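You operate a simulated robot arm through the tools that you are given. There is no shell and no other tool.

You run a simulated robot arm. Do the job below in one go: nothing can be reset, and whatever is moved stays where it is left.

TASK
Grease the teal bearing block.
Fine: lay its small cap on the dark mat; pump till the blue collar is whole, not to a blob; coupler back on its rest, cap back on.

It is judged by the outcome, as a careful person would: the job done as asked, and still so three seconds after it is handed in. It fails if anything else is knocked over, pushed out of place, dropped, spilled or broken. Lids that push on must go on centred and level and be pressed home; caps that screw on are set level and turned clockwise until they are tight.

THE ROBOT
A 7-joint arm with a two-finger parallel gripper, fixed in place. Base frame: the origin is on the floor under the middle of its stand, x ahead of it, y to its left, z up. Lengths are in mm, angles in rad, forces in N, time in s.
With the tool pointing down near the work surface it reaches from about 440 to 900 mm from the base axis. Its first joint turns from -0.297 to 2.199 rad. Payload 1.57 kg.
The TCP is the grasp point between the finger pads, 30 mm short of the fingertips. In the tool frame z runs along the fingers and y along their closing line. Largest opening 80 mm; finger width 17, thickness 12; the body of the gripper, 40 by 82 mm, starts 80 mm behind the TCP.
Orientation is told as [roll, pitch, yaw] about the base's x, y, z axes, in that order, counted from this pose: with the fingers straight down and closing along the base's y, the tool's x points along the base's -x, its y along +y and its z along -z.

THE INTERFACE
- The arm moves only by the tool play_rows. Its argument "moves" is a list of rows, each an object of numbers (a shift or turn left out is 0, a gripper value left out holds the last): "dx", "dy", "dz": the shift along the base's x, y, z in mm; "ax", "ay", "az": the turn, a rotation vector about the base's x, y, z in rad; "claw": the gripper command, from -1 (shut) to 1 (fully open), values between in proportion. In form: [{"dx": .., "dy": .., "dz": .., "ax": .., "ay": .., "az": .., "claw": ..}, ...]. A call has 1 to 20 rows; each row shifts and turns the commanded pose from where the row before left it. Rows are played at 5 a second. More than 50 mm and 0.15 rad between two rows, or a gripper value outside its range, and nothing of the call is played. A pose out of reach is approached as far as the arm can. The call stops where the force on the tool passes 70 N (or 10 N more than at its start, if that is more) or the arm is blocked; 0.2 s more then pass. Each finger travels about 45 mm/s and halts on what it meets, pressing with about 43 N; the grip force reading is that of the motor and also rises with nothing between the fingers. The clock runs only during rows and for 0.2 s after the last one: add rows that do not move to give the fingers time. It gives the time, the measured TCP pose, the force on the tool (base axes), the opening and the grip force at its end, in the units of the frame above (readings bear some noise), with the torque about the TCP (base axes, N m) and any sound that the robot's microphone picked up.
- Cameras (640 x 400 px; columns grow to the right, rows downward): "scene" is fixed at [221.3, -500.4, 1619.9]; the picture's right is [0.65, -0.76, 0.00], its down [-0.57, -0.49, -0.66] and it looks along [0.50, 0.43, -0.75] (base axes); focal length 214 px, centre (320, 200). "wrist" rides on the gripper at [72, -7, -122] in the tool frame; the picture's right is [0.09, 1.00, 0.00], its down [-0.84, 0.08, -0.54] and it looks along [-0.54, 0.05, 0.84] (tool axes); focal length 238 px, centre (320, 200). There is no depth. A picture from a camera that has moved, and an enlarged one, comes with that camera's place and axes in the base frame and with its lens.
- capture(camera): a new picture of that camera. The clock stands still meanwhile.
- slide_trunk(by): slides the trunk up (or, below 0, down) by that many mm; the arm rides with it, the base frame stays. It gives what a move gives, with no picture.
- zoom(camera, box): a new picture of the part [left, top, right, bottom] of that camera's present view, enlarged. The clock stands still meanwhile.
- finish_job(): hands the job in; it is judged then, once.

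Nothing tells you positions but the pictures and the camera data. Unless the task says otherwise, let go and move clear before handing in.

The tools are called after "Emit:" by a JSON object that holds its "op" and its "data". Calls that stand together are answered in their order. play_rows: Moves the arm, as the interface text tells. Its arguments: {"type":"object","properties":{"moves":{"type":"array","items":{"type":"object","properties":{"dx":{"type":"number"},"dy":{"type":"number"},"dz":{"type":"number"},"ax":{"type":"number"},"ay":{"type":"number"},"az":{"type":"number"},"claw":{"type":"number"}}}}},"required":["moves"]} The other tools are called the same way: slide_trunk (by) moves the trunk up or down; capture (camera) takes a picture; zoom (camera, box) takes an enlarged picture of a part of a camera's view; finish_job () hands the job in.

At the start:

```text
clock: 0.0
ee_pos: [590.3, -28.8, 1318.1]
tool_rot: [-0.001, 0.001, 0.0]
wrist_force: [0.5, -0.3, -0.4]
torque: [-0.03, 0.02, 0.02]
finger_gap: 80.0
gripper_force: 0.1
trunk travel left (down, up): [-725.0, 65.0]
```

scene: 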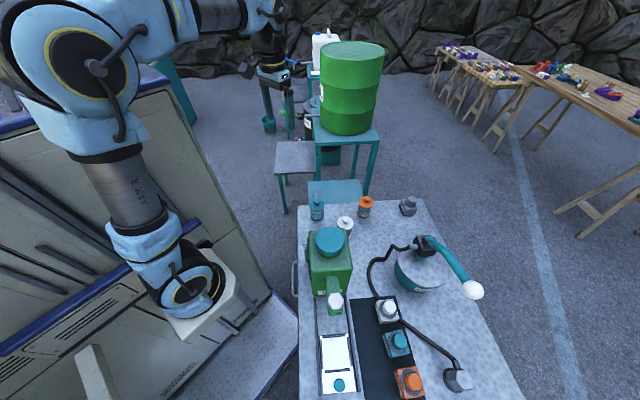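
wrist: 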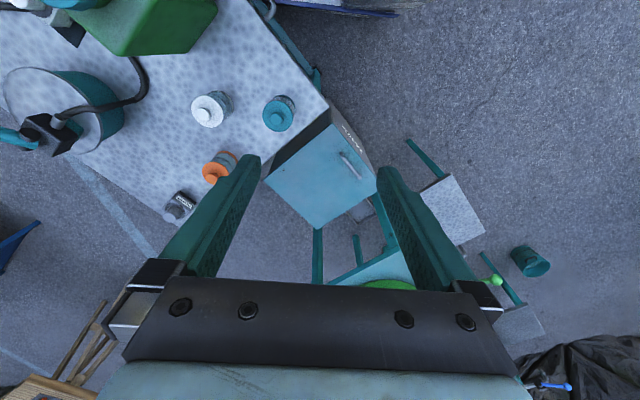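

I see a workbench with a grease pump (pot with teal band, lever with white knob, hose to a coupler on a rest), a dark mat with three bearing blocks (white, teal, orange), and other items. I'll zoom in on the parts before moving.

Emit:
{"op": "zoom", "data": {"camera": "scene", "box": [300, 280, 500, 400]}}

Emit:
{"op": "zoom", "data": {"camera": "scene", "box": [360, 210, 500, 310]}}

Emit:
{"op": "zoom", "data": {"camera": "scene", "box": [290, 180, 430, 300]}}

```text
3.20 times, centred on (400, 340) of scene
camera zoom: at [221.3, -500.4, 1619.9], right [0.65, -0.76, 0.0], down [-0.57, -0.49, -0.66], along [0.5, 0.43, -0.75], focal length 686 px, centre (64, -248)
```

zoom: 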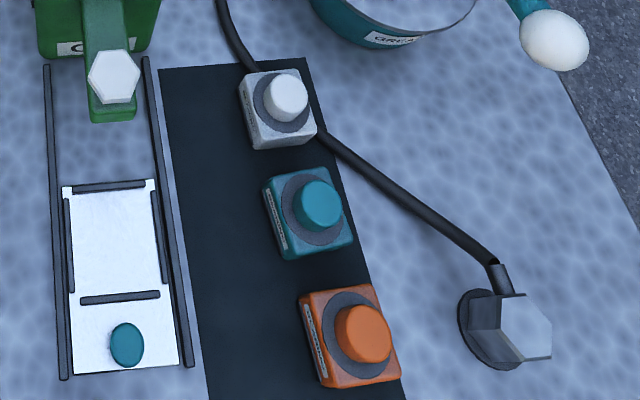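

```text
4.00 times, centred on (430, 260) of scene
camera zoom: at [221.3, -500.4, 1619.9], right [0.65, -0.76, 0.0], down [-0.57, -0.49, -0.66], along [0.5, 0.43, -0.75], focal length 858 px, centre (-120, -40)
```

zoom: 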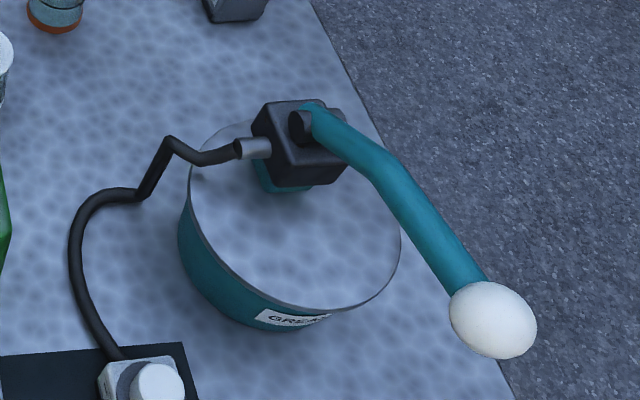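

```text
3.33 times, centred on (360, 240) of scene
camera zoom: at [221.3, -500.4, 1619.9], right [0.65, -0.76, 0.0], down [-0.57, -0.49, -0.66], along [0.5, 0.43, -0.75], focal length 715 px, centre (187, 67)
```

zoom: 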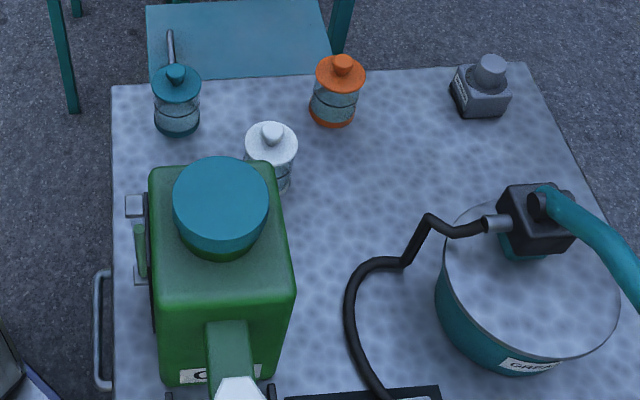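

The blocks sit on the dark mat around (400, -580), with the coupler on a rest to their right and the pump pot farther out. I'll swing the arm over the mat at a safe height for a closer look with the wrist camera.

Emit:
{"op": "play_rows", "data": {"moves": [{"dx": -16, "dy": -32, "az": -0.08}, {"dx": -16, "dy": -32, "az": -0.08}, {"dx": -16, "dy": -32, "az": -0.08}, {"dx": -16, "dy": -32, "az": -0.08}, {"dx": -16, "dy": -32, "az": -0.08}, {"dx": -16, "dy": -32, "az": -0.08}, {"dx": -16, "dy": -32, "az": -0.08}, {"dx": -16, "dy": -32, "az": -0.08}, {"dx": -16, "dy": -32, "az": -0.08}, {"dx": -16, "dy": -32, "az": -0.08}, {"dx": -16, "dy": -32, "az": -0.08}, {"dx": -16, "dy": -32, "az": -0.08}]}}

Emit:
{"op": "capture", "data": {"camera": "wrist"}}

Emit:
{"op": "capture", "data": {"camera": "scene"}}

```text
clock: 2.6
ee_pos: [399.9, -414.2, 1318.0]
tool_rot: [0.001, 0.001, -0.96]
wrist_force: [0.0, 0.3, 0.2]
torque: [-0.05, 0.07, -0.01]
finger_gap: 80.1
gripper_force: 0.0
trunk travel left (down, up): [-725.0, 65.0]
```

```text
taken
camera wrist: at [353.5, -358.0, 1439.9], right [0.76, 0.65, 0.0], down [0.54, -0.64, 0.54], along [0.35, -0.41, -0.84], focal length 238 px, centre (320, 200)
```

wrist: 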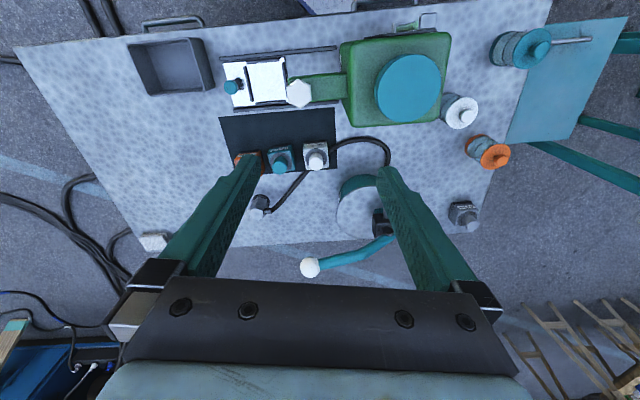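

```text
taken
```

scene: 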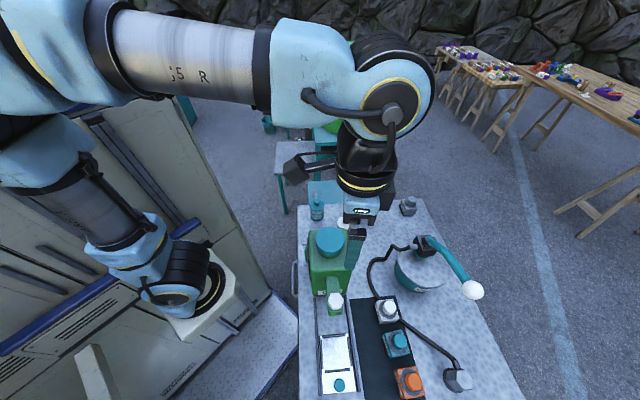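

I'll zoom in with the wrist camera to identify the features precisely.

Emit:
{"op": "zoom", "data": {"camera": "wrist", "box": [210, 100, 370, 200]}}

Emit:
{"op": "zoom", "data": {"camera": "wrist", "box": [230, 160, 410, 285]}}

Emit:
{"op": "zoom", "data": {"camera": "scene", "box": [370, 290, 430, 400]}}

Emit:
{"op": "zoom", "data": {"camera": "scene", "box": [425, 340, 490, 400]}}

```text
4.00 times, centred on (290, 150) of wrist
camera zoom: at [353.5, -358.0, 1439.9], right [0.76, 0.65, 0.0], down [0.54, -0.64, 0.54], along [0.35, -0.41, -0.84], focal length 953 px, centre (440, 400)
```

zoom: 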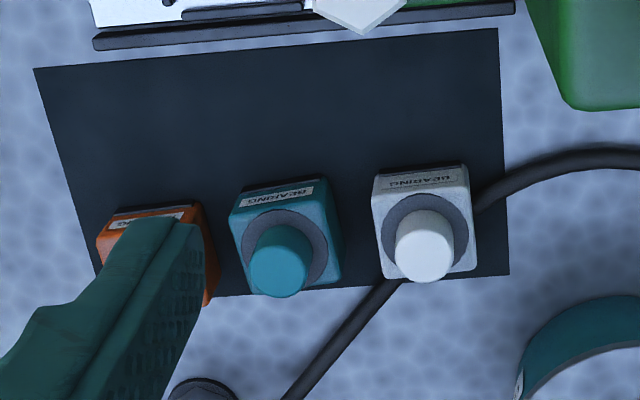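

```text
3.20 times, centred on (320, 222) of wrist
camera zoom: at [353.5, -358.0, 1439.9], right [0.76, 0.65, 0.0], down [0.54, -0.64, 0.54], along [0.35, -0.41, -0.84], focal length 763 px, centre (320, 128)
```

zoom: 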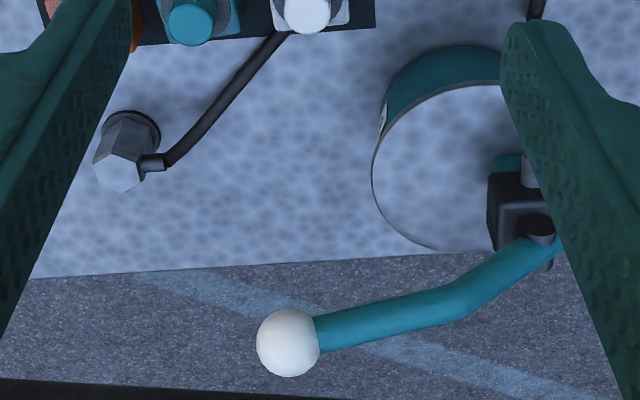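

```text
3.64 times, centred on (400, 345) of scene
camera zoom: at [221.3, -500.4, 1619.9], right [0.65, -0.76, 0.0], down [-0.57, -0.49, -0.66], along [0.5, 0.43, -0.75], focal length 780 px, centre (29, -327)
```

zoom: 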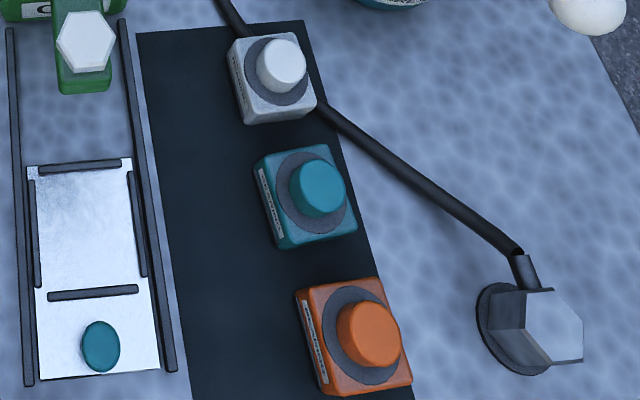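

```text
6.67 times, centred on (458, 370) of scene
camera zoom: at [221.3, -500.4, 1619.9], right [0.65, -0.76, 0.0], down [-0.57, -0.49, -0.66], along [0.5, 0.43, -0.75], focal length 1430 px, centre (-597, -933)
```

zoom: 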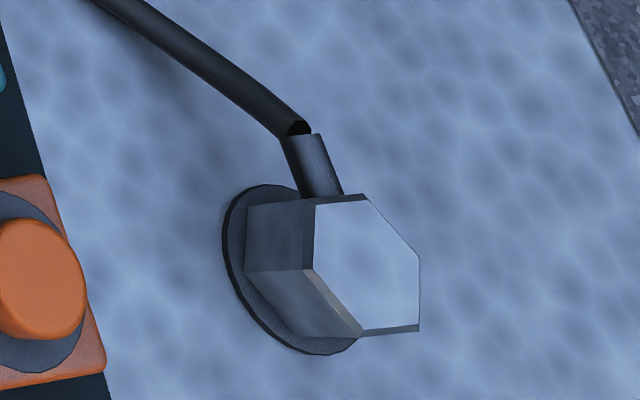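

The mat surface comes out at z≈845, the teal cap top at about (439,-608,912), the coupler top at about (473,-770,905) and the lever knob at about (584,-659,1105). I'll move the tool above the teal block for a closer view.

Emit:
{"op": "play_rows", "data": {"moves": [{"dx": 4, "dy": -20, "dz": -25}, {"dx": 4, "dy": -20, "dz": -25}, {"dx": 4, "dy": -20, "dz": -25}, {"dx": 4, "dy": -20, "dz": -25}, {"dx": 4, "dy": -20, "dz": -25}, {"dx": 4, "dy": -20, "dz": -25}, {"dx": 4, "dy": -20, "dz": -25}, {"dx": 4, "dy": -20, "dz": -25}, {"dx": 4, "dy": -20, "dz": -25}, {"dx": 3, "dy": -14, "dz": -25}]}}

Emit:
{"op": "capture", "data": {"camera": "wrist"}}

Emit:
{"op": "capture", "data": {"camera": "scene"}}

```text
clock: 4.8
ee_pos: [437.6, -607.9, 1068.0]
tool_rot: [0.0, -0.001, -0.96]
wrist_force: [0.0, 0.2, 0.3]
torque: [-0.05, -0.02, 0.0]
finger_gap: 79.9
gripper_force: 0.0
trunk travel left (down, up): [-725.0, 65.0]
```

```text
taken
camera wrist: at [391.7, -552.1, 1189.9], right [0.76, 0.65, 0.0], down [0.54, -0.64, 0.54], along [0.35, -0.41, -0.84], focal length 238 px, centre (320, 200)
```

wrist: 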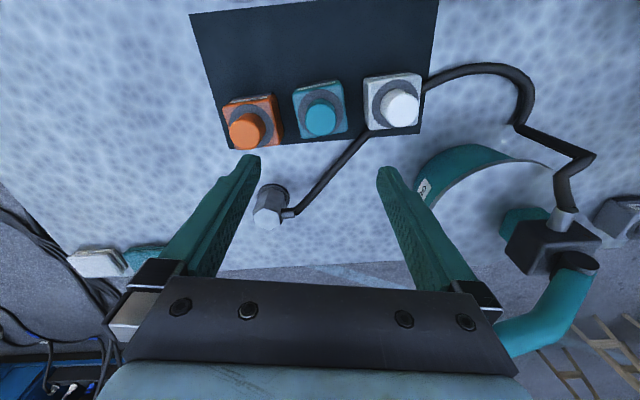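

```text
taken
```

scene: 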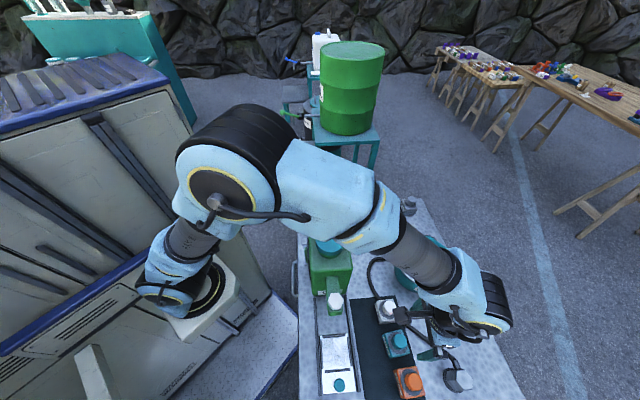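

Emit:
{"op": "zoom", "data": {"camera": "scene", "box": [360, 230, 530, 400]}}

Emit:
{"op": "zoom", "data": {"camera": "wrist", "box": [200, 50, 440, 200]}}

Emit:
{"op": "zoom", "data": {"camera": "wrist", "box": [240, 170, 320, 240]}}

Emit:
{"op": "zoom", "data": {"camera": "wrist", "box": [400, 130, 640, 360]}}

```text
2.35 times, centred on (445, 315) of scene
camera zoom: at [221.3, -500.4, 1619.9], right [0.65, -0.76, 0.0], down [-0.57, -0.49, -0.66], along [0.5, 0.43, -0.75], focal length 505 px, centre (26, -71)
```

zoom: 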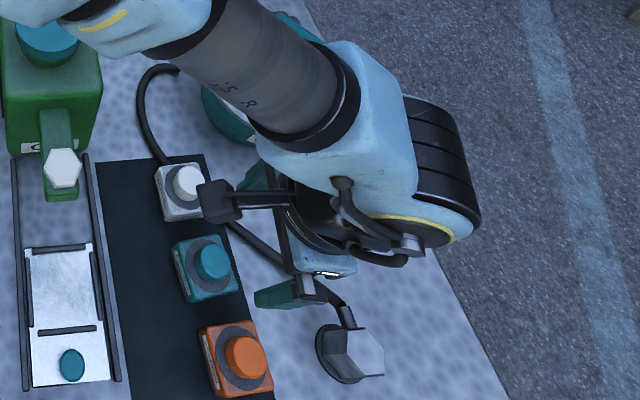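

```text
2.67 times, centred on (320, 125) of wrist
camera zoom: at [391.7, -552.1, 1189.9], right [0.76, 0.65, 0.0], down [0.54, -0.64, 0.54], along [0.35, -0.41, -0.84], focal length 636 px, centre (320, 400)
```

zoom: 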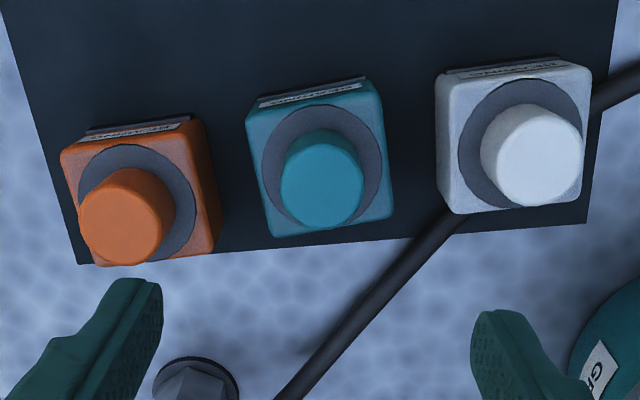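

```text
5.71 times, centred on (280, 205) of wrist
camera zoom: at [391.7, -552.1, 1189.9], right [0.76, 0.65, 0.0], down [0.54, -0.64, 0.54], along [0.35, -0.41, -0.84], focal length 1362 px, centre (549, 171)
```

zoom: 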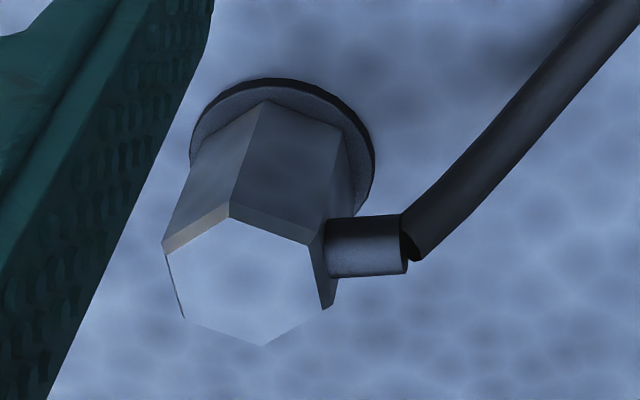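

```text
1.74 times, centred on (520, 245) of wrist
camera zoom: at [391.7, -552.1, 1189.9], right [0.76, 0.65, 0.0], down [0.54, -0.64, 0.54], along [0.35, -0.41, -0.84], focal length 414 px, centre (-28, 122)
```

zoom: 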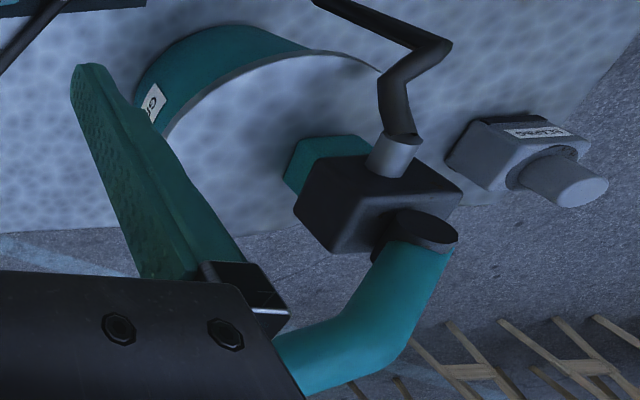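

The coupler is an upright hex about 38 mm across flats, with its hose stub leaving toward (0.7, 0.7). The cap is about 35 mm wide, on a disc on top of the block. I'll go lower over the teal block for a closer look.

Emit:
{"op": "play_rows", "data": {"moves": [{"dz": -25}, {"dz": -25}, {"dz": -25}, {"dz": -20}]}}

Emit:
{"op": "capture", "data": {"camera": "wrist"}}

Emit:
{"op": "zoom", "data": {"camera": "wrist", "box": [220, 80, 420, 220]}}

Emit:
{"op": "zoom", "data": {"camera": "scene", "box": [360, 250, 520, 400]}}

```text
clock: 5.8
ee_pos: [436.7, -607.7, 972.1]
tool_rot: [0.0, 0.0, -0.96]
wrist_force: [0.2, -0.9, -1.2]
torque: [-0.01, 0.01, 0.02]
finger_gap: 79.8
gripper_force: 0.2
trunk travel left (down, up): [-725.0, 65.0]
```

```text
taken
camera wrist: at [391.6, -551.7, 1094.1], right [0.76, 0.65, 0.0], down [0.54, -0.64, 0.54], along [0.35, -0.41, -0.84], focal length 238 px, centre (320, 200)
```

wrist: 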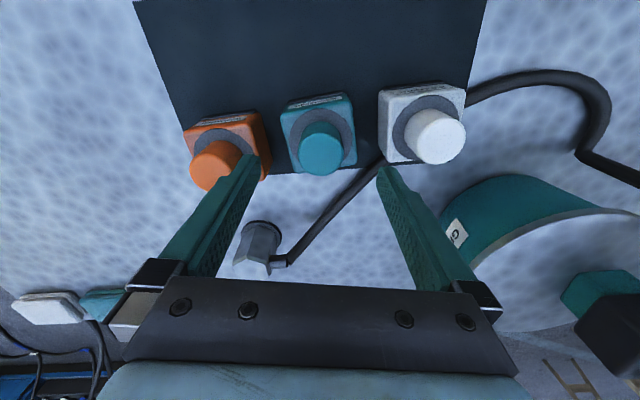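

```text
2.86 times, centred on (320, 150) of wrist
camera zoom: at [391.6, -551.7, 1094.1], right [0.76, 0.65, 0.0], down [0.54, -0.64, 0.54], along [0.35, -0.41, -0.84], focal length 681 px, centre (320, 343)
```

zoom: 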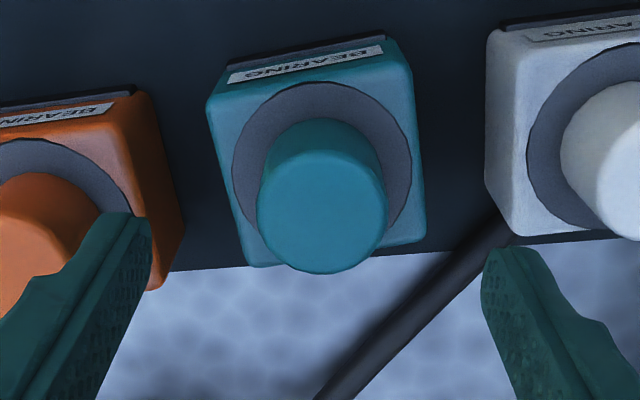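

```text
2.67 times, centred on (440, 325) of scene
camera zoom: at [221.3, -500.4, 1619.9], right [0.65, -0.76, 0.0], down [-0.57, -0.49, -0.66], along [0.5, 0.43, -0.75], focal length 572 px, centre (0, -133)
```

zoom: 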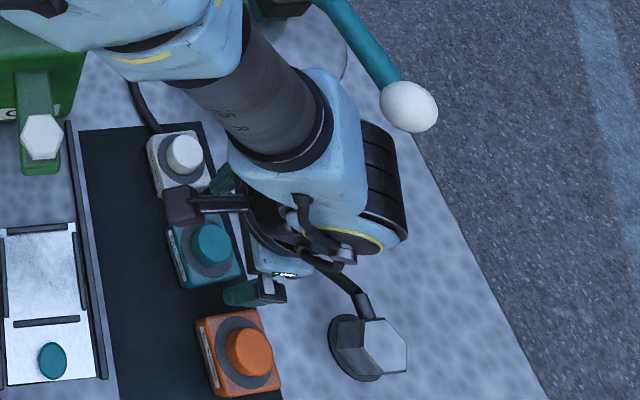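

The cap is about 36 mm wide and stands around z 870–912. I'll centre on it, narrow the opening slightly, and descend to check alignment.

Emit:
{"op": "play_rows", "data": {"moves": [{"dx": 2.4, "dy": 1, "dz": -15, "claw": 0.6}, {"dz": -15}, {"dz": -10}, {}]}}

Emit:
{"op": "zoom", "data": {"camera": "wrist", "box": [220, 80, 420, 220]}}

```text
clock: 6.8
ee_pos: [440.6, -606.4, 933.9]
tool_rot: [0.001, 0.0, -0.959]
wrist_force: [-0.2, -0.2, -0.4]
torque: [0.0, -0.02, -0.01]
finger_gap: 63.9
gripper_force: 0.2
trunk travel left (down, up): [-725.0, 65.0]
```

```text
2.86 times, centred on (320, 150) of wrist
camera zoom: at [393.7, -551.0, 1054.7], right [0.76, 0.65, 0.0], down [0.54, -0.64, 0.54], along [0.35, -0.41, -0.84], focal length 681 px, centre (320, 343)
```

zoom: 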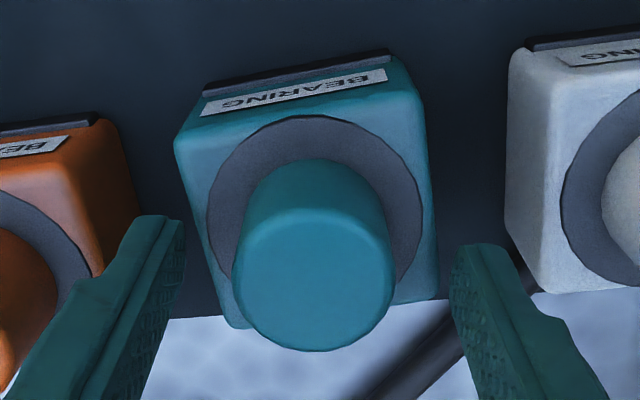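

From several views the cap top now comes out nearer z≈930 and the disc at ≈887, with the centre near (435,-602). I'll shift to that centre at cap-top height and check, since the TCP projects to about pixel (321,192).

Emit:
{"op": "play_rows", "data": {"moves": [{"dx": -4.3, "dy": 4.5, "dz": -3}, {}]}}

Emit:
{"op": "zoom", "data": {"camera": "wrist", "box": [220, 90, 420, 230]}}

Emit:
{"op": "zoom", "data": {"camera": "scene", "box": [375, 310, 435, 370]}}

```text
clock: 7.4
ee_pos: [435.3, -601.8, 930.0]
tool_rot: [0.0, -0.001, -0.959]
wrist_force: [0.5, -0.6, -0.4]
torque: [-0.03, -0.02, 0.0]
finger_gap: 63.8
gripper_force: 0.0
trunk travel left (down, up): [-725.0, 65.0]
```

```text
2.86 times, centred on (320, 160) of wrist
camera zoom: at [389.3, -546.6, 1052.1], right [0.76, 0.65, 0.0], down [0.54, -0.64, 0.54], along [0.35, -0.41, -0.84], focal length 681 px, centre (320, 314)
```

zoom: 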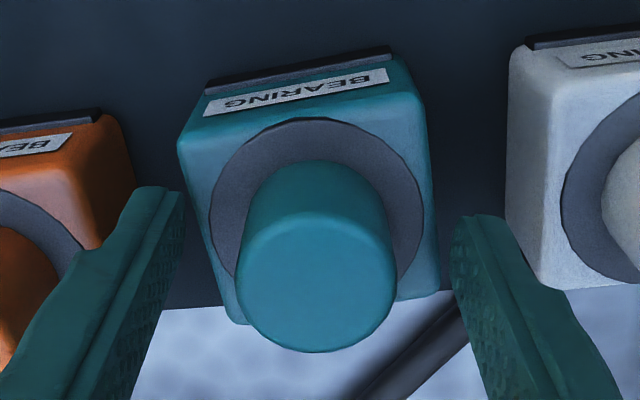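

```text
6.67 times, centred on (405, 340) of scene
camera zoom: at [221.3, -500.4, 1619.9], right [0.65, -0.76, 0.0], down [-0.57, -0.49, -0.66], along [0.5, 0.43, -0.75], focal length 1430 px, centre (-247, -733)
```

zoom: 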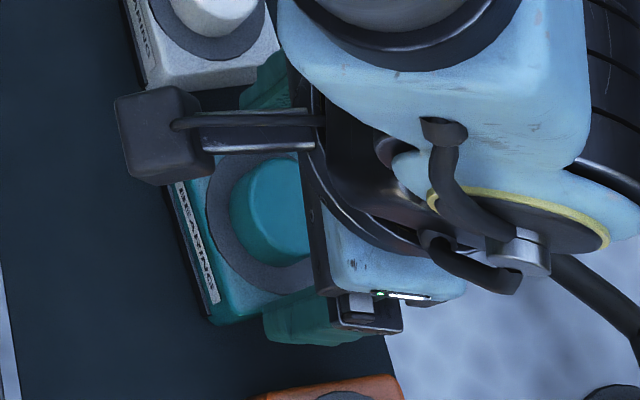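

The cap is centred between the fingers to within about 2 mm. I'll lower to z≈920 in small steps and close on the cap.

Emit:
{"op": "play_rows", "data": {"moves": [{"dx": -0.6, "dy": 0.7, "dz": -3}, {"dz": -3}, {"dz": -3}, {}]}}

Emit:
{"op": "zoom", "data": {"camera": "wrist", "box": [220, 90, 420, 230]}}

```text
clock: 8.5
ee_pos: [436.7, -603.1, 927.7]
tool_rot: [-0.001, -0.012, -0.96]
wrist_force: [-4.4, 8.2, 35.8]
torque: [-0.07, 0.81, -0.26]
finger_gap: 64.0
gripper_force: 0.0
trunk travel left (down, up): [-725.0, 65.0]
stopped in row 4: the force on the tool passed its limit at 71 N (the readings are from after the stop); the commanded pose is now the measured one
```

```text
2.86 times, centred on (320, 160) of wrist
camera zoom: at [389.3, -546.7, 1048.7], right [0.76, 0.65, 0.0], down [0.54, -0.64, 0.55], along [0.36, -0.42, -0.83], focal length 681 px, centre (320, 314)
```

zoom: 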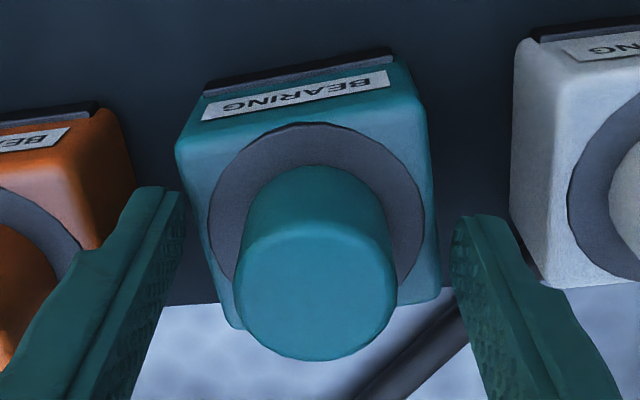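

The fingertips touched down on the block's top (tips at z≈897), so the block is taller than I estimated. I'll lift about 5 mm, level the tool and re-check.

Emit:
{"op": "play_rows", "data": {"moves": [{"dz": 3, "ay": 0.006}, {"dx": -0.8, "dy": 0.8, "dz": 2, "ay": 0.005}, {}]}}

Emit:
{"op": "zoom", "data": {"camera": "wrist", "box": [220, 90, 420, 230]}}

```text
clock: 9.3
ee_pos: [434.1, -601.4, 928.6]
tool_rot: [-0.01, 0.001, -0.961]
wrist_force: [0.1, 0.5, -0.7]
torque: [0.02, -0.01, -0.01]
finger_gap: 63.9
gripper_force: 0.0
trunk travel left (down, up): [-725.0, 65.0]
```

```text
2.86 times, centred on (320, 160) of wrist
camera zoom: at [390.0, -545.8, 1050.5], right [0.76, 0.65, -0.01], down [0.55, -0.64, 0.54], along [0.34, -0.42, -0.84], focal length 681 px, centre (320, 314)
```

zoom: 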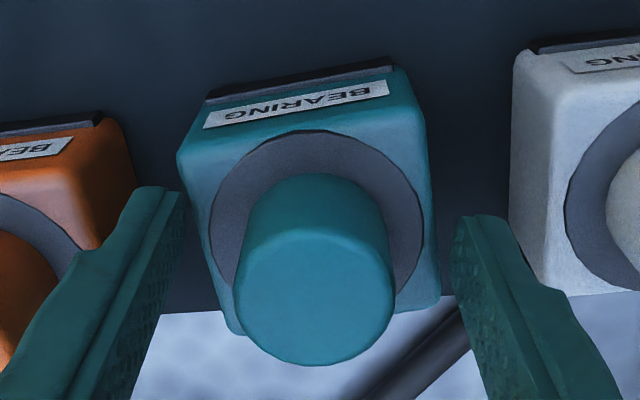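

Emit:
{"op": "play_rows", "data": {"moves": [{"ax": 0.01, "dz": 1.5}, {}, {"claw": -1}, {}, {}, {}]}}

Emit:
{"op": "zoom", "data": {"camera": "wrist", "box": [220, 90, 420, 230]}}

```text
clock: 10.7
ee_pos: [435.1, -602.0, 931.9]
tool_rot: [-0.003, 0.005, -0.96]
wrist_force: [0.6, 0.3, 1.1]
torque: [0.01, -0.01, 0.0]
finger_gap: 33.3
gripper_force: 32.6
trunk travel left (down, up): [-725.0, 65.0]
```

```text
2.86 times, centred on (320, 160) of wrist
camera zoom: at [390.4, -547.5, 1053.5], right [0.76, 0.65, 0.0], down [0.55, -0.64, 0.54], along [0.34, -0.41, -0.84], focal length 681 px, centre (320, 314)
```

zoom: 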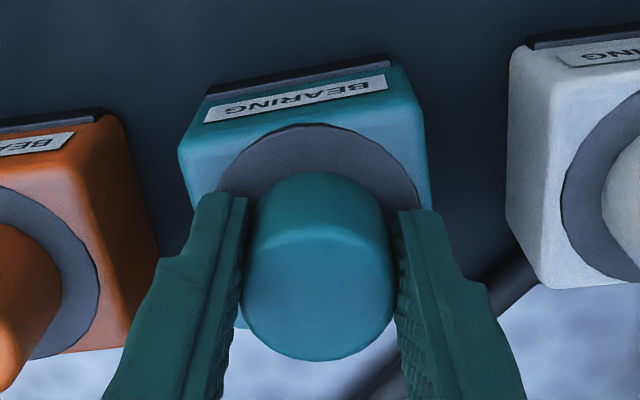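

The cap is gripped (33.3 mm). I'll pull up gently and watch the force.

Emit:
{"op": "play_rows", "data": {"moves": [{"dz": 1}, {"dz": 1}, {"dz": 1}, {}]}}

Emit:
{"op": "zoom", "data": {"camera": "wrist", "box": [220, 90, 420, 230]}}

```text
clock: 11.7
ee_pos: [435.6, -602.4, 934.8]
tool_rot: [-0.004, 0.006, -0.96]
wrist_force: [0.2, -0.3, -1.1]
torque: [0.0, 0.0, 0.0]
finger_gap: 33.1
gripper_force: 40.6
trunk travel left (down, up): [-725.0, 65.0]
```

```text
2.86 times, centred on (320, 160) of wrist
camera zoom: at [390.4, -547.7, 1057.0], right [0.76, 0.65, 0.0], down [0.55, -0.64, 0.54], along [0.34, -0.41, -0.84], focal length 681 px, centre (320, 314)
```

zoom: 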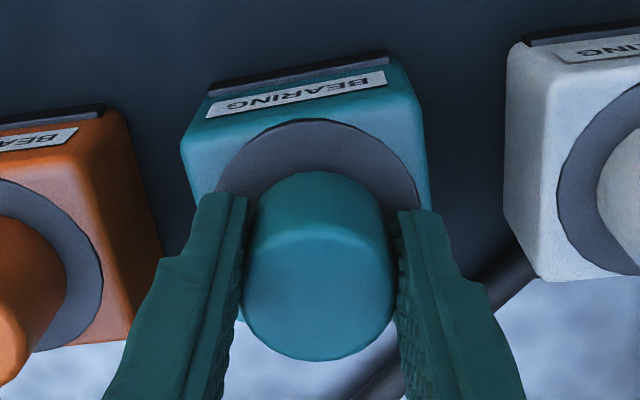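

The cap lifts free with almost no force. I'll raise it clear and look at the fitting beneath.

Emit:
{"op": "play_rows", "data": {"moves": [{"dz": 8}, {"dz": 15}, {"dz": 20}, {"dz": 25}, {"dz": 30}, {}]}}

Emit:
{"op": "capture", "data": {"camera": "wrist"}}

Emit:
{"op": "zoom", "data": {"camera": "scene", "box": [370, 290, 480, 400]}}

```text
clock: 13.1
ee_pos: [434.2, -602.3, 1032.2]
tool_rot: [-0.002, 0.009, -0.96]
wrist_force: [-0.5, 0.4, -0.1]
torque: [0.01, 0.0, 0.03]
finger_gap: 32.7
gripper_force: 41.0
trunk travel left (down, up): [-725.0, 65.0]
```

```text
taken
camera wrist: at [389.8, -547.4, 1154.8], right [0.76, 0.65, 0.0], down [0.55, -0.64, 0.54], along [0.34, -0.41, -0.84], focal length 238 px, centre (320, 200)
```

wrist: 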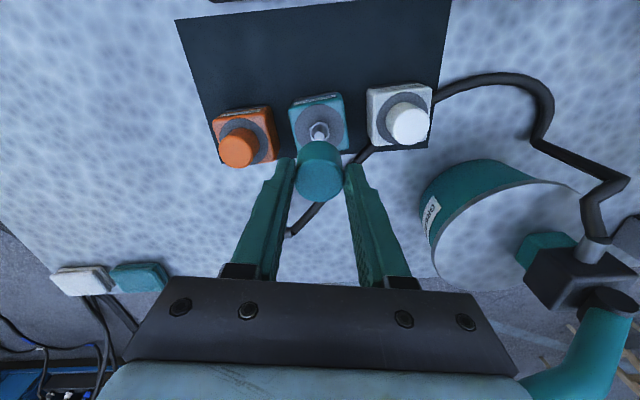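

```text
3.64 times, centred on (425, 345) of scene
camera zoom: at [221.3, -500.4, 1619.9], right [0.65, -0.76, 0.0], down [-0.57, -0.49, -0.66], along [0.5, 0.43, -0.75], focal length 780 px, centre (-62, -327)
```

zoom: 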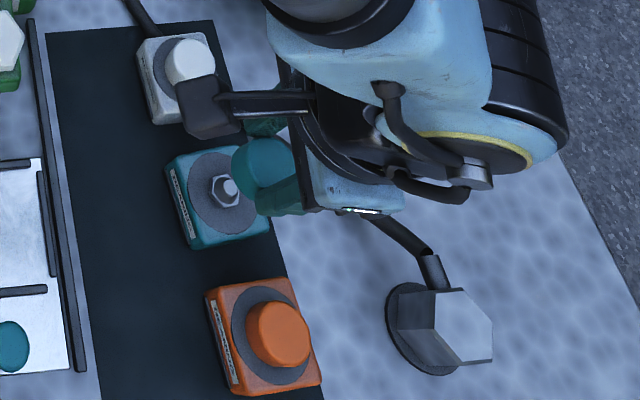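

Emit:
{"op": "zoom", "data": {"camera": "wrist", "box": [270, 80, 370, 150]}}

Emit:
{"op": "zoom", "data": {"camera": "wrist", "box": [160, 0, 460, 180]}}

Emit:
{"op": "zoom", "data": {"camera": "scene", "box": [385, 320, 425, 360]}}

```text
5.71 times, centred on (320, 115) of wrist
camera zoom: at [389.8, -547.4, 1154.8], right [0.76, 0.65, 0.0], down [0.55, -0.64, 0.54], along [0.34, -0.41, -0.84], focal length 1362 px, centre (320, 686)
```

zoom: 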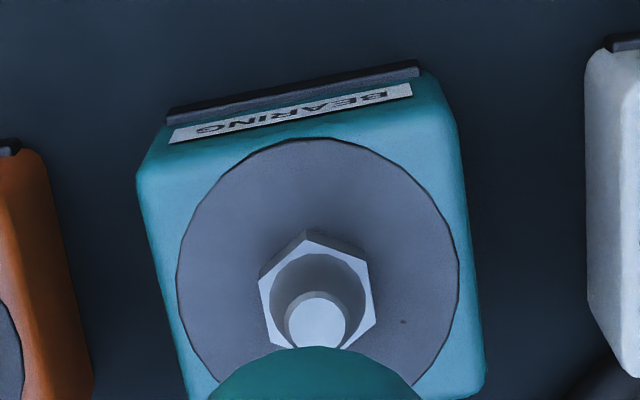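

```text
2.13 times, centred on (310, 90) of wrist
camera zoom: at [389.8, -547.4, 1154.8], right [0.76, 0.65, 0.0], down [0.55, -0.64, 0.54], along [0.34, -0.41, -0.84], focal length 508 px, centre (341, 435)
```

zoom: 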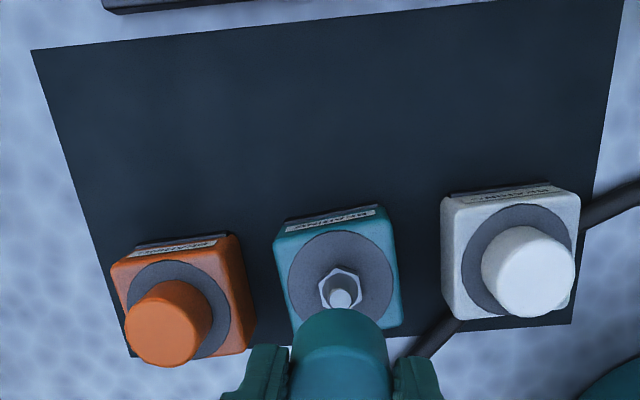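

```text
10.00 times, centred on (405, 340) of scene
camera zoom: at [221.3, -500.4, 1619.9], right [0.65, -0.76, 0.0], down [-0.57, -0.49, -0.66], along [0.5, 0.43, -0.75], focal length 2145 px, centre (-530, -1200)
```

zoom: 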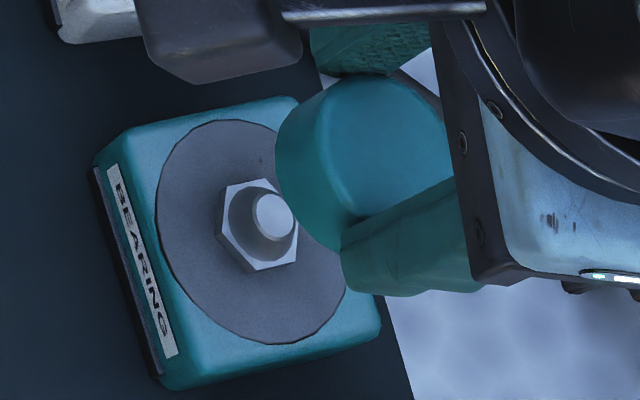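

The bare nipple is a hex with a small ball tip. The free strip of the mat, at z≈847, lies on the base side of the blocks, so I'll carry the cap to about (383,-552) and lower it there.

Emit:
{"op": "play_rows", "data": {"moves": [{"dx": -13, "dy": 12.5, "ax": 0.002, "ay": -0.007}, {"dx": -13, "dy": 12.5}, {"dx": -13, "dy": 12.5}, {"dx": -12, "dy": 12.5}, {"dz": -25}, {"dz": -25}, {"dz": -25}, {"dz": -25}, {"dz": -20}, {"dz": -15}, {}]}}

Emit:
{"op": "capture", "data": {"camera": "wrist"}}

Emit:
{"op": "zoom", "data": {"camera": "scene", "box": [340, 280, 470, 400]}}

```text
clock: 15.5
ee_pos: [384.6, -552.9, 900.8]
tool_rot: [0.003, 0.001, -0.96]
wrist_force: [-2.8, 6.3, 37.2]
torque: [-0.23, -0.31, 0.02]
finger_gap: 32.9
gripper_force: 41.3
trunk travel left (down, up): [-725.0, 65.0]
```

```text
taken
camera wrist: at [337.9, -497.6, 1021.8], right [0.76, 0.65, 0.0], down [0.54, -0.64, 0.54], along [0.35, -0.41, -0.84], focal length 238 px, centre (320, 200)
```

wrist: 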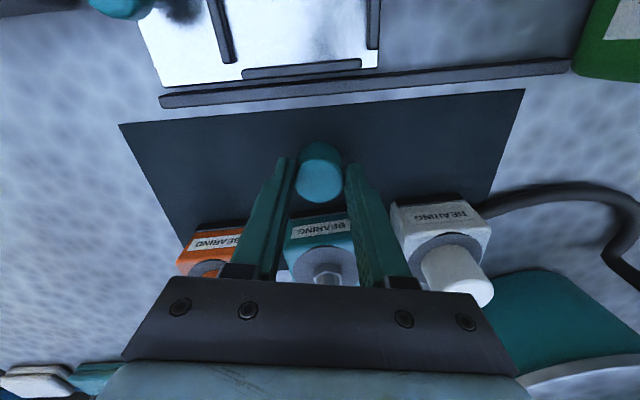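

```text
3.33 times, centred on (405, 340) of scene
camera zoom: at [221.3, -500.4, 1619.9], right [0.65, -0.76, 0.0], down [-0.57, -0.49, -0.66], along [0.5, 0.43, -0.75], focal length 715 px, centre (37, -267)
```

zoom: 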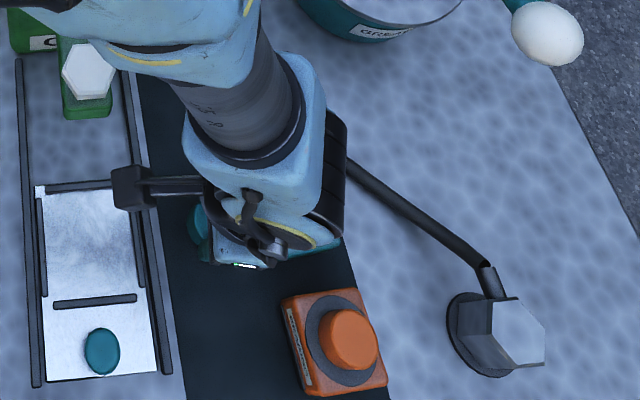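

The fingers held but the cap slid down about 16 mm in the grip as it came off, and it is now pressing on the mat. I'll ease the load off, open the fingers and leave it standing there.

Emit:
{"op": "play_rows", "data": {"moves": [{"dz": 1.5}, {"dz": 1.5}, {}]}}

Emit:
{"op": "zoom", "data": {"camera": "wrist", "box": [220, 90, 420, 230]}}

```text
clock: 16.3
ee_pos: [385.1, -552.6, 900.3]
tool_rot: [0.005, 0.005, -0.961]
wrist_force: [0.9, -3.1, 9.1]
torque: [-0.34, -0.18, 0.01]
finger_gap: 32.8
gripper_force: 40.8
trunk travel left (down, up): [-725.0, 65.0]
```

```text
2.86 times, centred on (320, 160) of wrist
camera zoom: at [338.3, -498.1, 1022.0], right [0.76, 0.65, 0.0], down [0.54, -0.64, 0.54], along [0.35, -0.41, -0.84], focal length 681 px, centre (320, 314)
```

zoom: 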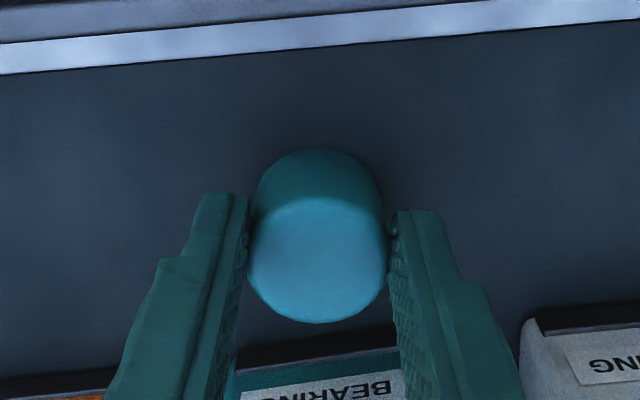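

Emit:
{"op": "play_rows", "data": {"moves": [{"dz": 0.7}, {"claw": 0.2}, {}, {}]}}

Emit:
{"op": "zoom", "data": {"camera": "wrist", "box": [220, 90, 420, 230]}}

```text
clock: 17.3
ee_pos: [384.7, -552.3, 900.7]
tool_rot: [0.003, 0.006, -0.959]
wrist_force: [0.1, 0.6, 0.1]
torque: [0.0, 0.0, -0.01]
finger_gap: 47.9
gripper_force: 0.0
trunk travel left (down, up): [-725.0, 65.0]
```

```text
2.86 times, centred on (320, 160) of wrist
camera zoom: at [338.5, -498.1, 1023.1], right [0.76, 0.65, 0.0], down [0.54, -0.64, 0.54], along [0.35, -0.41, -0.84], focal length 681 px, centre (320, 314)
```

zoom: 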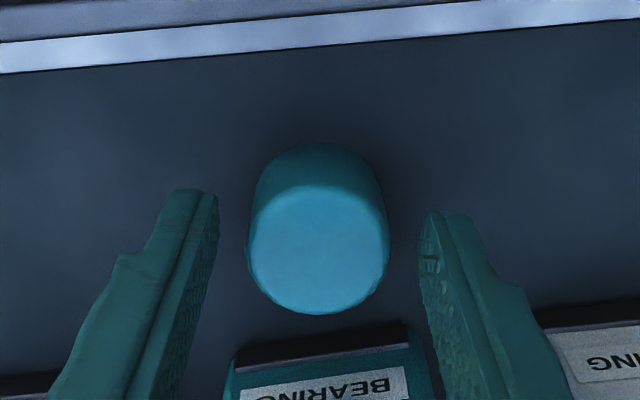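

The cap stands on the mat at about (386,-554). I'll rise and look down at the nipple to locate it precisely.

Emit:
{"op": "play_rows", "data": {"moves": [{"dz": 15, "ax": -0.003, "ay": -0.006}, {"dz": 25}, {"dz": 30}, {"dz": 30, "claw": 1}, {"dz": 20}, {"dx": 17, "dy": -17}, {"dx": 17, "dy": -17}, {"dx": 16, "dy": -16.7}, {}, {}]}}

Emit:
{"op": "zoom", "data": {"camera": "wrist", "box": [260, 80, 380, 160]}}

Emit:
{"op": "zoom", "data": {"camera": "wrist", "box": [220, 140, 340, 240]}}

Emit:
{"op": "zoom", "data": {"camera": "scene", "box": [340, 300, 480, 400]}}

```text
clock: 19.5
ee_pos: [435.4, -603.4, 1021.2]
tool_rot: [0.004, 0.0, -0.96]
wrist_force: [-0.3, 0.0, -0.5]
torque: [0.02, -0.03, -0.05]
finger_gap: 80.1
gripper_force: 0.0
trunk travel left (down, up): [-725.0, 65.0]
```

```text
5.00 times, centred on (320, 120) of wrist
camera zoom: at [388.1, -548.8, 1142.8], right [0.76, 0.65, 0.01], down [0.54, -0.64, 0.54], along [0.36, -0.41, -0.84], focal length 1192 px, centre (320, 600)
```

zoom: 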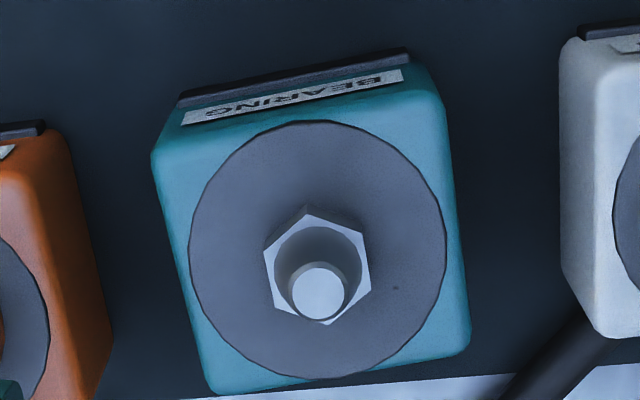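

```text
4.00 times, centred on (280, 190) of wrist
camera zoom: at [388.1, -548.8, 1142.8], right [0.76, 0.65, 0.01], down [0.54, -0.64, 0.54], along [0.36, -0.41, -0.84], focal length 953 px, centre (480, 240)
```

zoom: 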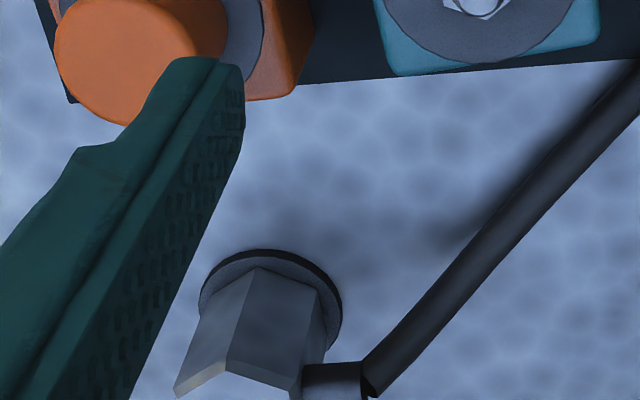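

```text
4.00 times, centred on (410, 350) of scene
camera zoom: at [221.3, -500.4, 1619.9], right [0.65, -0.76, 0.0], down [-0.57, -0.49, -0.66], along [0.5, 0.43, -0.75], focal length 858 px, centre (-40, -400)
```

zoom: 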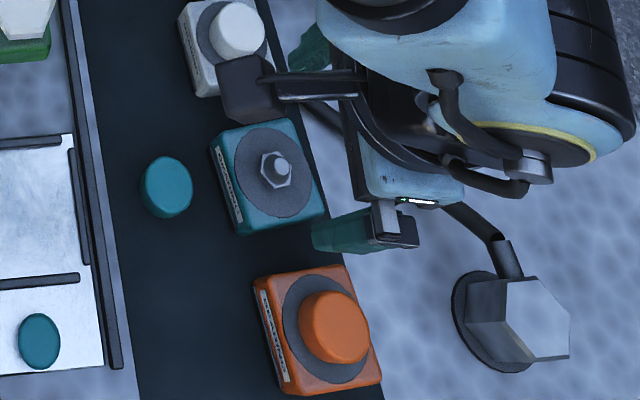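

The nipple is near (436.4,-605.5). Next is the coupler at about (472,-769): I'll move above it and turn the wrist to yaw ≈ -1.83, so the fingers close on a pair of flats clear of the hose stub.

Emit:
{"op": "play_rows", "data": {"moves": [{"dx": 5.2, "dy": -23.6, "az": -0.1243}, {"dx": 5.2, "dy": -23.6, "az": -0.1243}, {"dx": 5.2, "dy": -23.6, "az": -0.1243}, {"dx": 5.2, "dy": -23.6, "az": -0.1243}, {"dx": 5.2, "dy": -23.6, "az": -0.1243}, {"dx": 5.2, "dy": -23.6, "az": -0.1243}, {"dx": 5.2, "dy": -23.6, "az": -0.1243}, {}]}}

Emit:
{"op": "capture", "data": {"camera": "wrist"}}

Emit:
{"op": "capture", "data": {"camera": "scene"}}

```text
clock: 21.3
ee_pos: [470.5, -768.7, 1020.3]
tool_rot: [0.007, 0.0, -1.83]
wrist_force: [-0.1, 0.6, 0.0]
torque: [-0.03, 0.0, -0.01]
finger_gap: 80.1
gripper_force: 0.1
trunk travel left (down, up): [-725.0, 65.0]
```

```text
taken
camera wrist: at [483.1, -697.2, 1142.4], right [0.99, -0.17, 0.01], down [-0.14, -0.83, 0.54], along [-0.09, -0.54, -0.84], focal length 238 px, centre (320, 200)
```

wrist: 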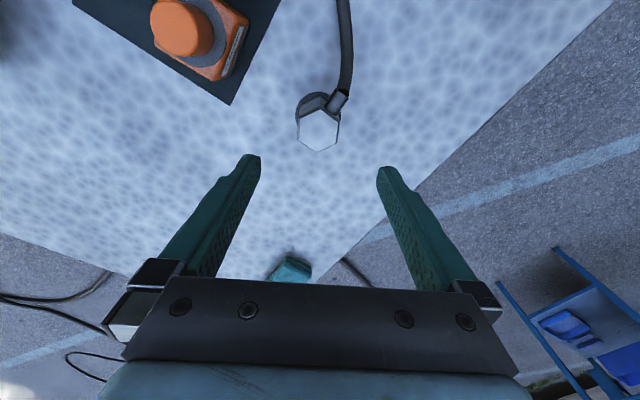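

```text
taken
```

scene: 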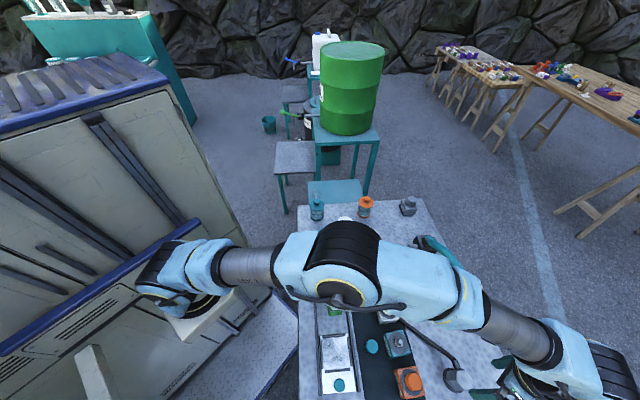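

Emit:
{"op": "zoom", "data": {"camera": "wrist", "box": [270, 70, 370, 170]}}

Emit:
{"op": "zoom", "data": {"camera": "scene", "box": [420, 270, 640, 400]}}

```text
4.00 times, centred on (320, 120) of wrist
camera zoom: at [483.1, -697.2, 1142.4], right [0.99, -0.17, 0.01], down [-0.14, -0.83, 0.54], along [-0.09, -0.54, -0.84], focal length 953 px, centre (320, 520)
```

zoom: 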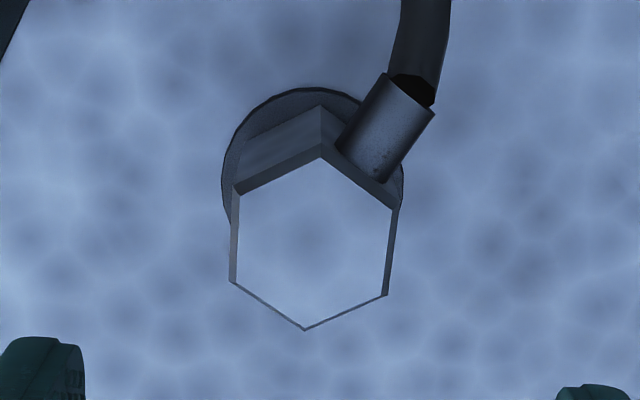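

```text
2.91 times, centred on (530, 335) of scene
camera zoom: at [221.3, -500.4, 1619.9], right [0.65, -0.76, 0.0], down [-0.57, -0.49, -0.66], along [0.5, 0.43, -0.75], focal length 624 px, centre (-291, -193)
```

zoom: 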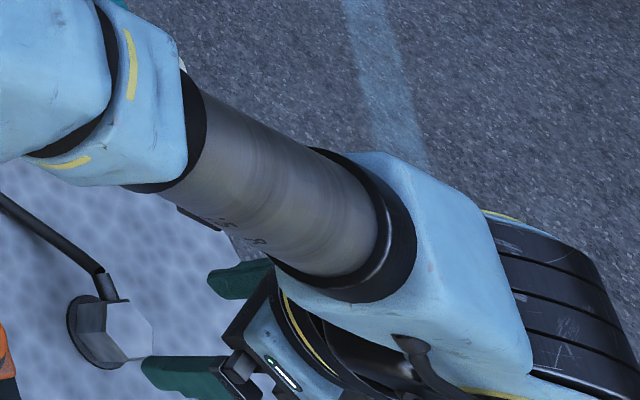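

The hex flats are parallel to the fingers. The coupler centre is near (470,-765) with its top at about z 908, so I'll shift slightly and descend for a closer alignment check.

Emit:
{"op": "play_rows", "data": {"moves": [{"dx": -0.6, "dy": 3.2, "dz": -20, "ax": -0.004}, {"dz": -20}, {"dz": -20}, {"dz": -10}, {}]}}

Emit:
{"op": "zoom", "data": {"camera": "wrist", "box": [220, 90, 420, 230]}}

Emit:
{"op": "zoom", "data": {"camera": "scene", "box": [420, 270, 640, 400]}}

```text
clock: 22.5
ee_pos: [470.0, -764.7, 950.5]
tool_rot: [0.01, -0.002, -1.829]
wrist_force: [0.0, 0.1, -0.1]
torque: [-0.01, -0.01, 0.01]
finger_gap: 80.0
gripper_force: 0.0
trunk travel left (down, up): [-725.0, 65.0]
```

```text
2.86 times, centred on (320, 160) of wrist
camera zoom: at [482.2, -693.0, 1072.1], right [0.99, -0.17, 0.01], down [-0.14, -0.83, 0.55], along [-0.08, -0.54, -0.84], focal length 681 px, centre (320, 314)
```

zoom: 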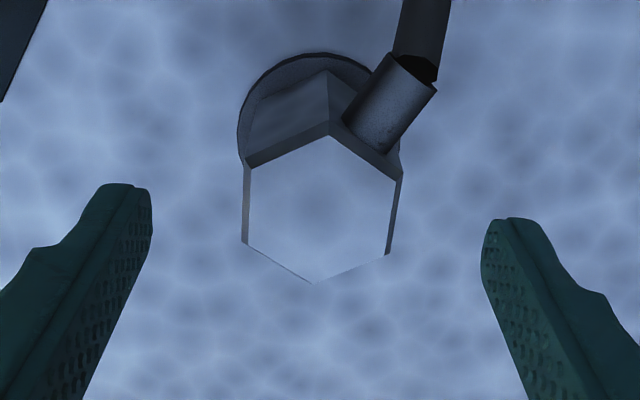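

```text
2.91 times, centred on (530, 335) of scene
camera zoom: at [221.3, -500.4, 1619.9], right [0.65, -0.76, 0.0], down [-0.57, -0.49, -0.66], along [0.5, 0.43, -0.75], focal length 624 px, centre (-291, -193)
```

zoom: 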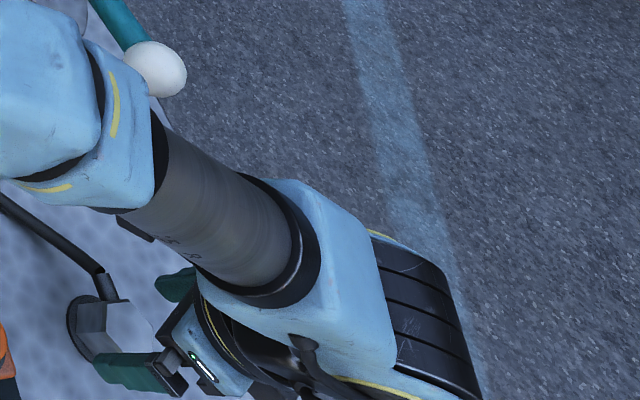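

The coupler is centred between the fingers to within about 1 mm. I'll descend to TCP z≈893 and close on the flats.

Emit:
{"op": "play_rows", "data": {"moves": [{"dz": -12, "ax": -0.006}, {"dz": -12}, {"dz": -12}, {"dz": -10}, {"dz": -6}, {"dz": -5}, {}]}}

Emit:
{"op": "zoom", "data": {"camera": "wrist", "box": [220, 90, 420, 230]}}

```text
clock: 24.1
ee_pos: [471.2, -766.7, 894.4]
tool_rot: [0.009, -0.011, -1.83]
wrist_force: [-1.3, 1.0, 0.6]
torque: [0.01, 0.01, -0.04]
finger_gap: 79.9
gripper_force: 0.0
trunk travel left (down, up): [-725.0, 65.0]
```

```text
2.86 times, centred on (320, 160) of wrist
camera zoom: at [482.2, -692.4, 1014.8], right [0.99, -0.17, 0.01], down [-0.14, -0.82, 0.55], along [-0.08, -0.54, -0.83], focal length 681 px, centre (320, 314)
```

zoom: 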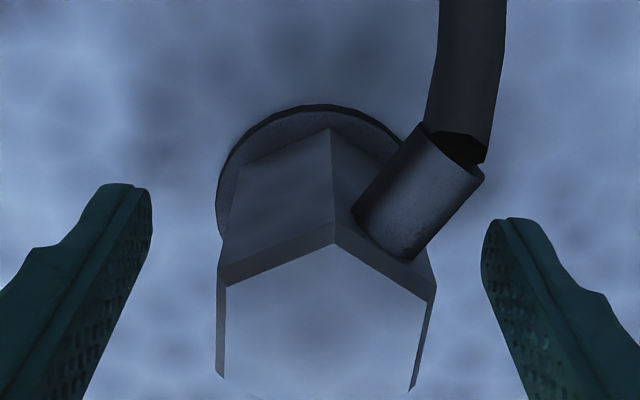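

Emit:
{"op": "play_rows", "data": {"moves": [{"ax": -0.006, "ay": 0.008}, {"claw": -0.3}, {}, {"claw": -1}, {}, {}]}}

Emit:
{"op": "zoom", "data": {"camera": "wrist", "box": [220, 90, 420, 230]}}

```text
clock: 25.5
ee_pos: [471.1, -766.4, 895.0]
tool_rot: [0.003, -0.017, -1.827]
wrist_force: [0.2, -0.6, 1.2]
torque: [0.05, 0.06, 0.0]
finger_gap: 40.6
gripper_force: 37.7
trunk travel left (down, up): [-725.0, 65.0]
```

```text
2.86 times, centred on (320, 160) of wrist
camera zoom: at [483.1, -691.6, 1014.5], right [0.99, -0.17, 0.0], down [-0.14, -0.82, 0.56], along [-0.09, -0.55, -0.83], focal length 681 px, centre (320, 314)
```

zoom: 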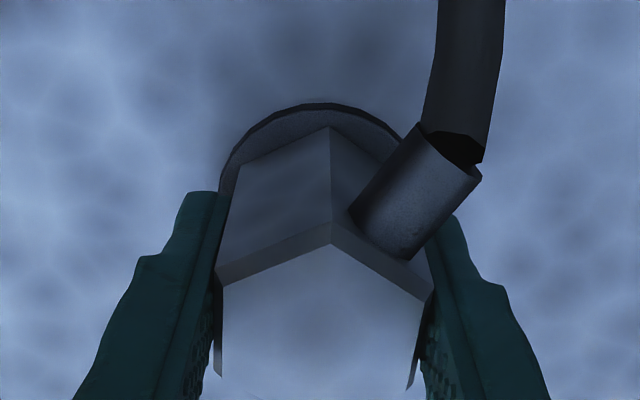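

Gripped at 40.6 mm across the flats. I'll lift gently off the rest and watch forces.

Emit:
{"op": "play_rows", "data": {"moves": [{"dz": 1}, {"dz": 2}, {"dz": 2}, {"dz": 3}, {}]}}

Emit:
{"op": "zoom", "data": {"camera": "wrist", "box": [220, 90, 420, 230]}}

```text
clock: 26.7
ee_pos: [470.3, -766.1, 901.3]
tool_rot: [0.004, -0.019, -1.829]
wrist_force: [0.8, -1.3, -2.0]
torque: [0.01, -0.02, 0.0]
finger_gap: 40.3
gripper_force: 42.9
trunk travel left (down, up): [-725.0, 65.0]
```

```text
2.86 times, centred on (320, 160) of wrist
camera zoom: at [483.4, -691.5, 1021.9], right [0.99, -0.17, 0.0], down [-0.14, -0.82, 0.56], along [-0.09, -0.55, -0.83], focal length 681 px, centre (320, 314)
```

zoom: 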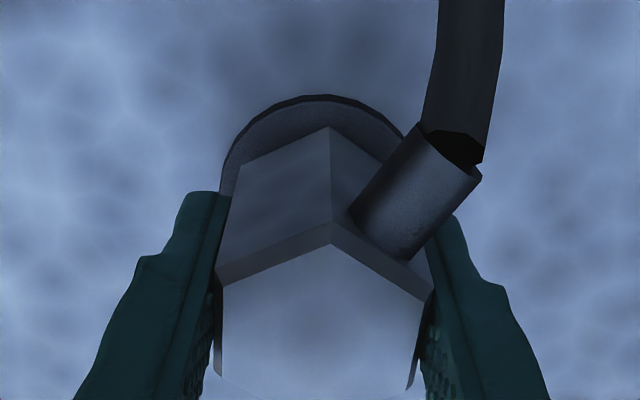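

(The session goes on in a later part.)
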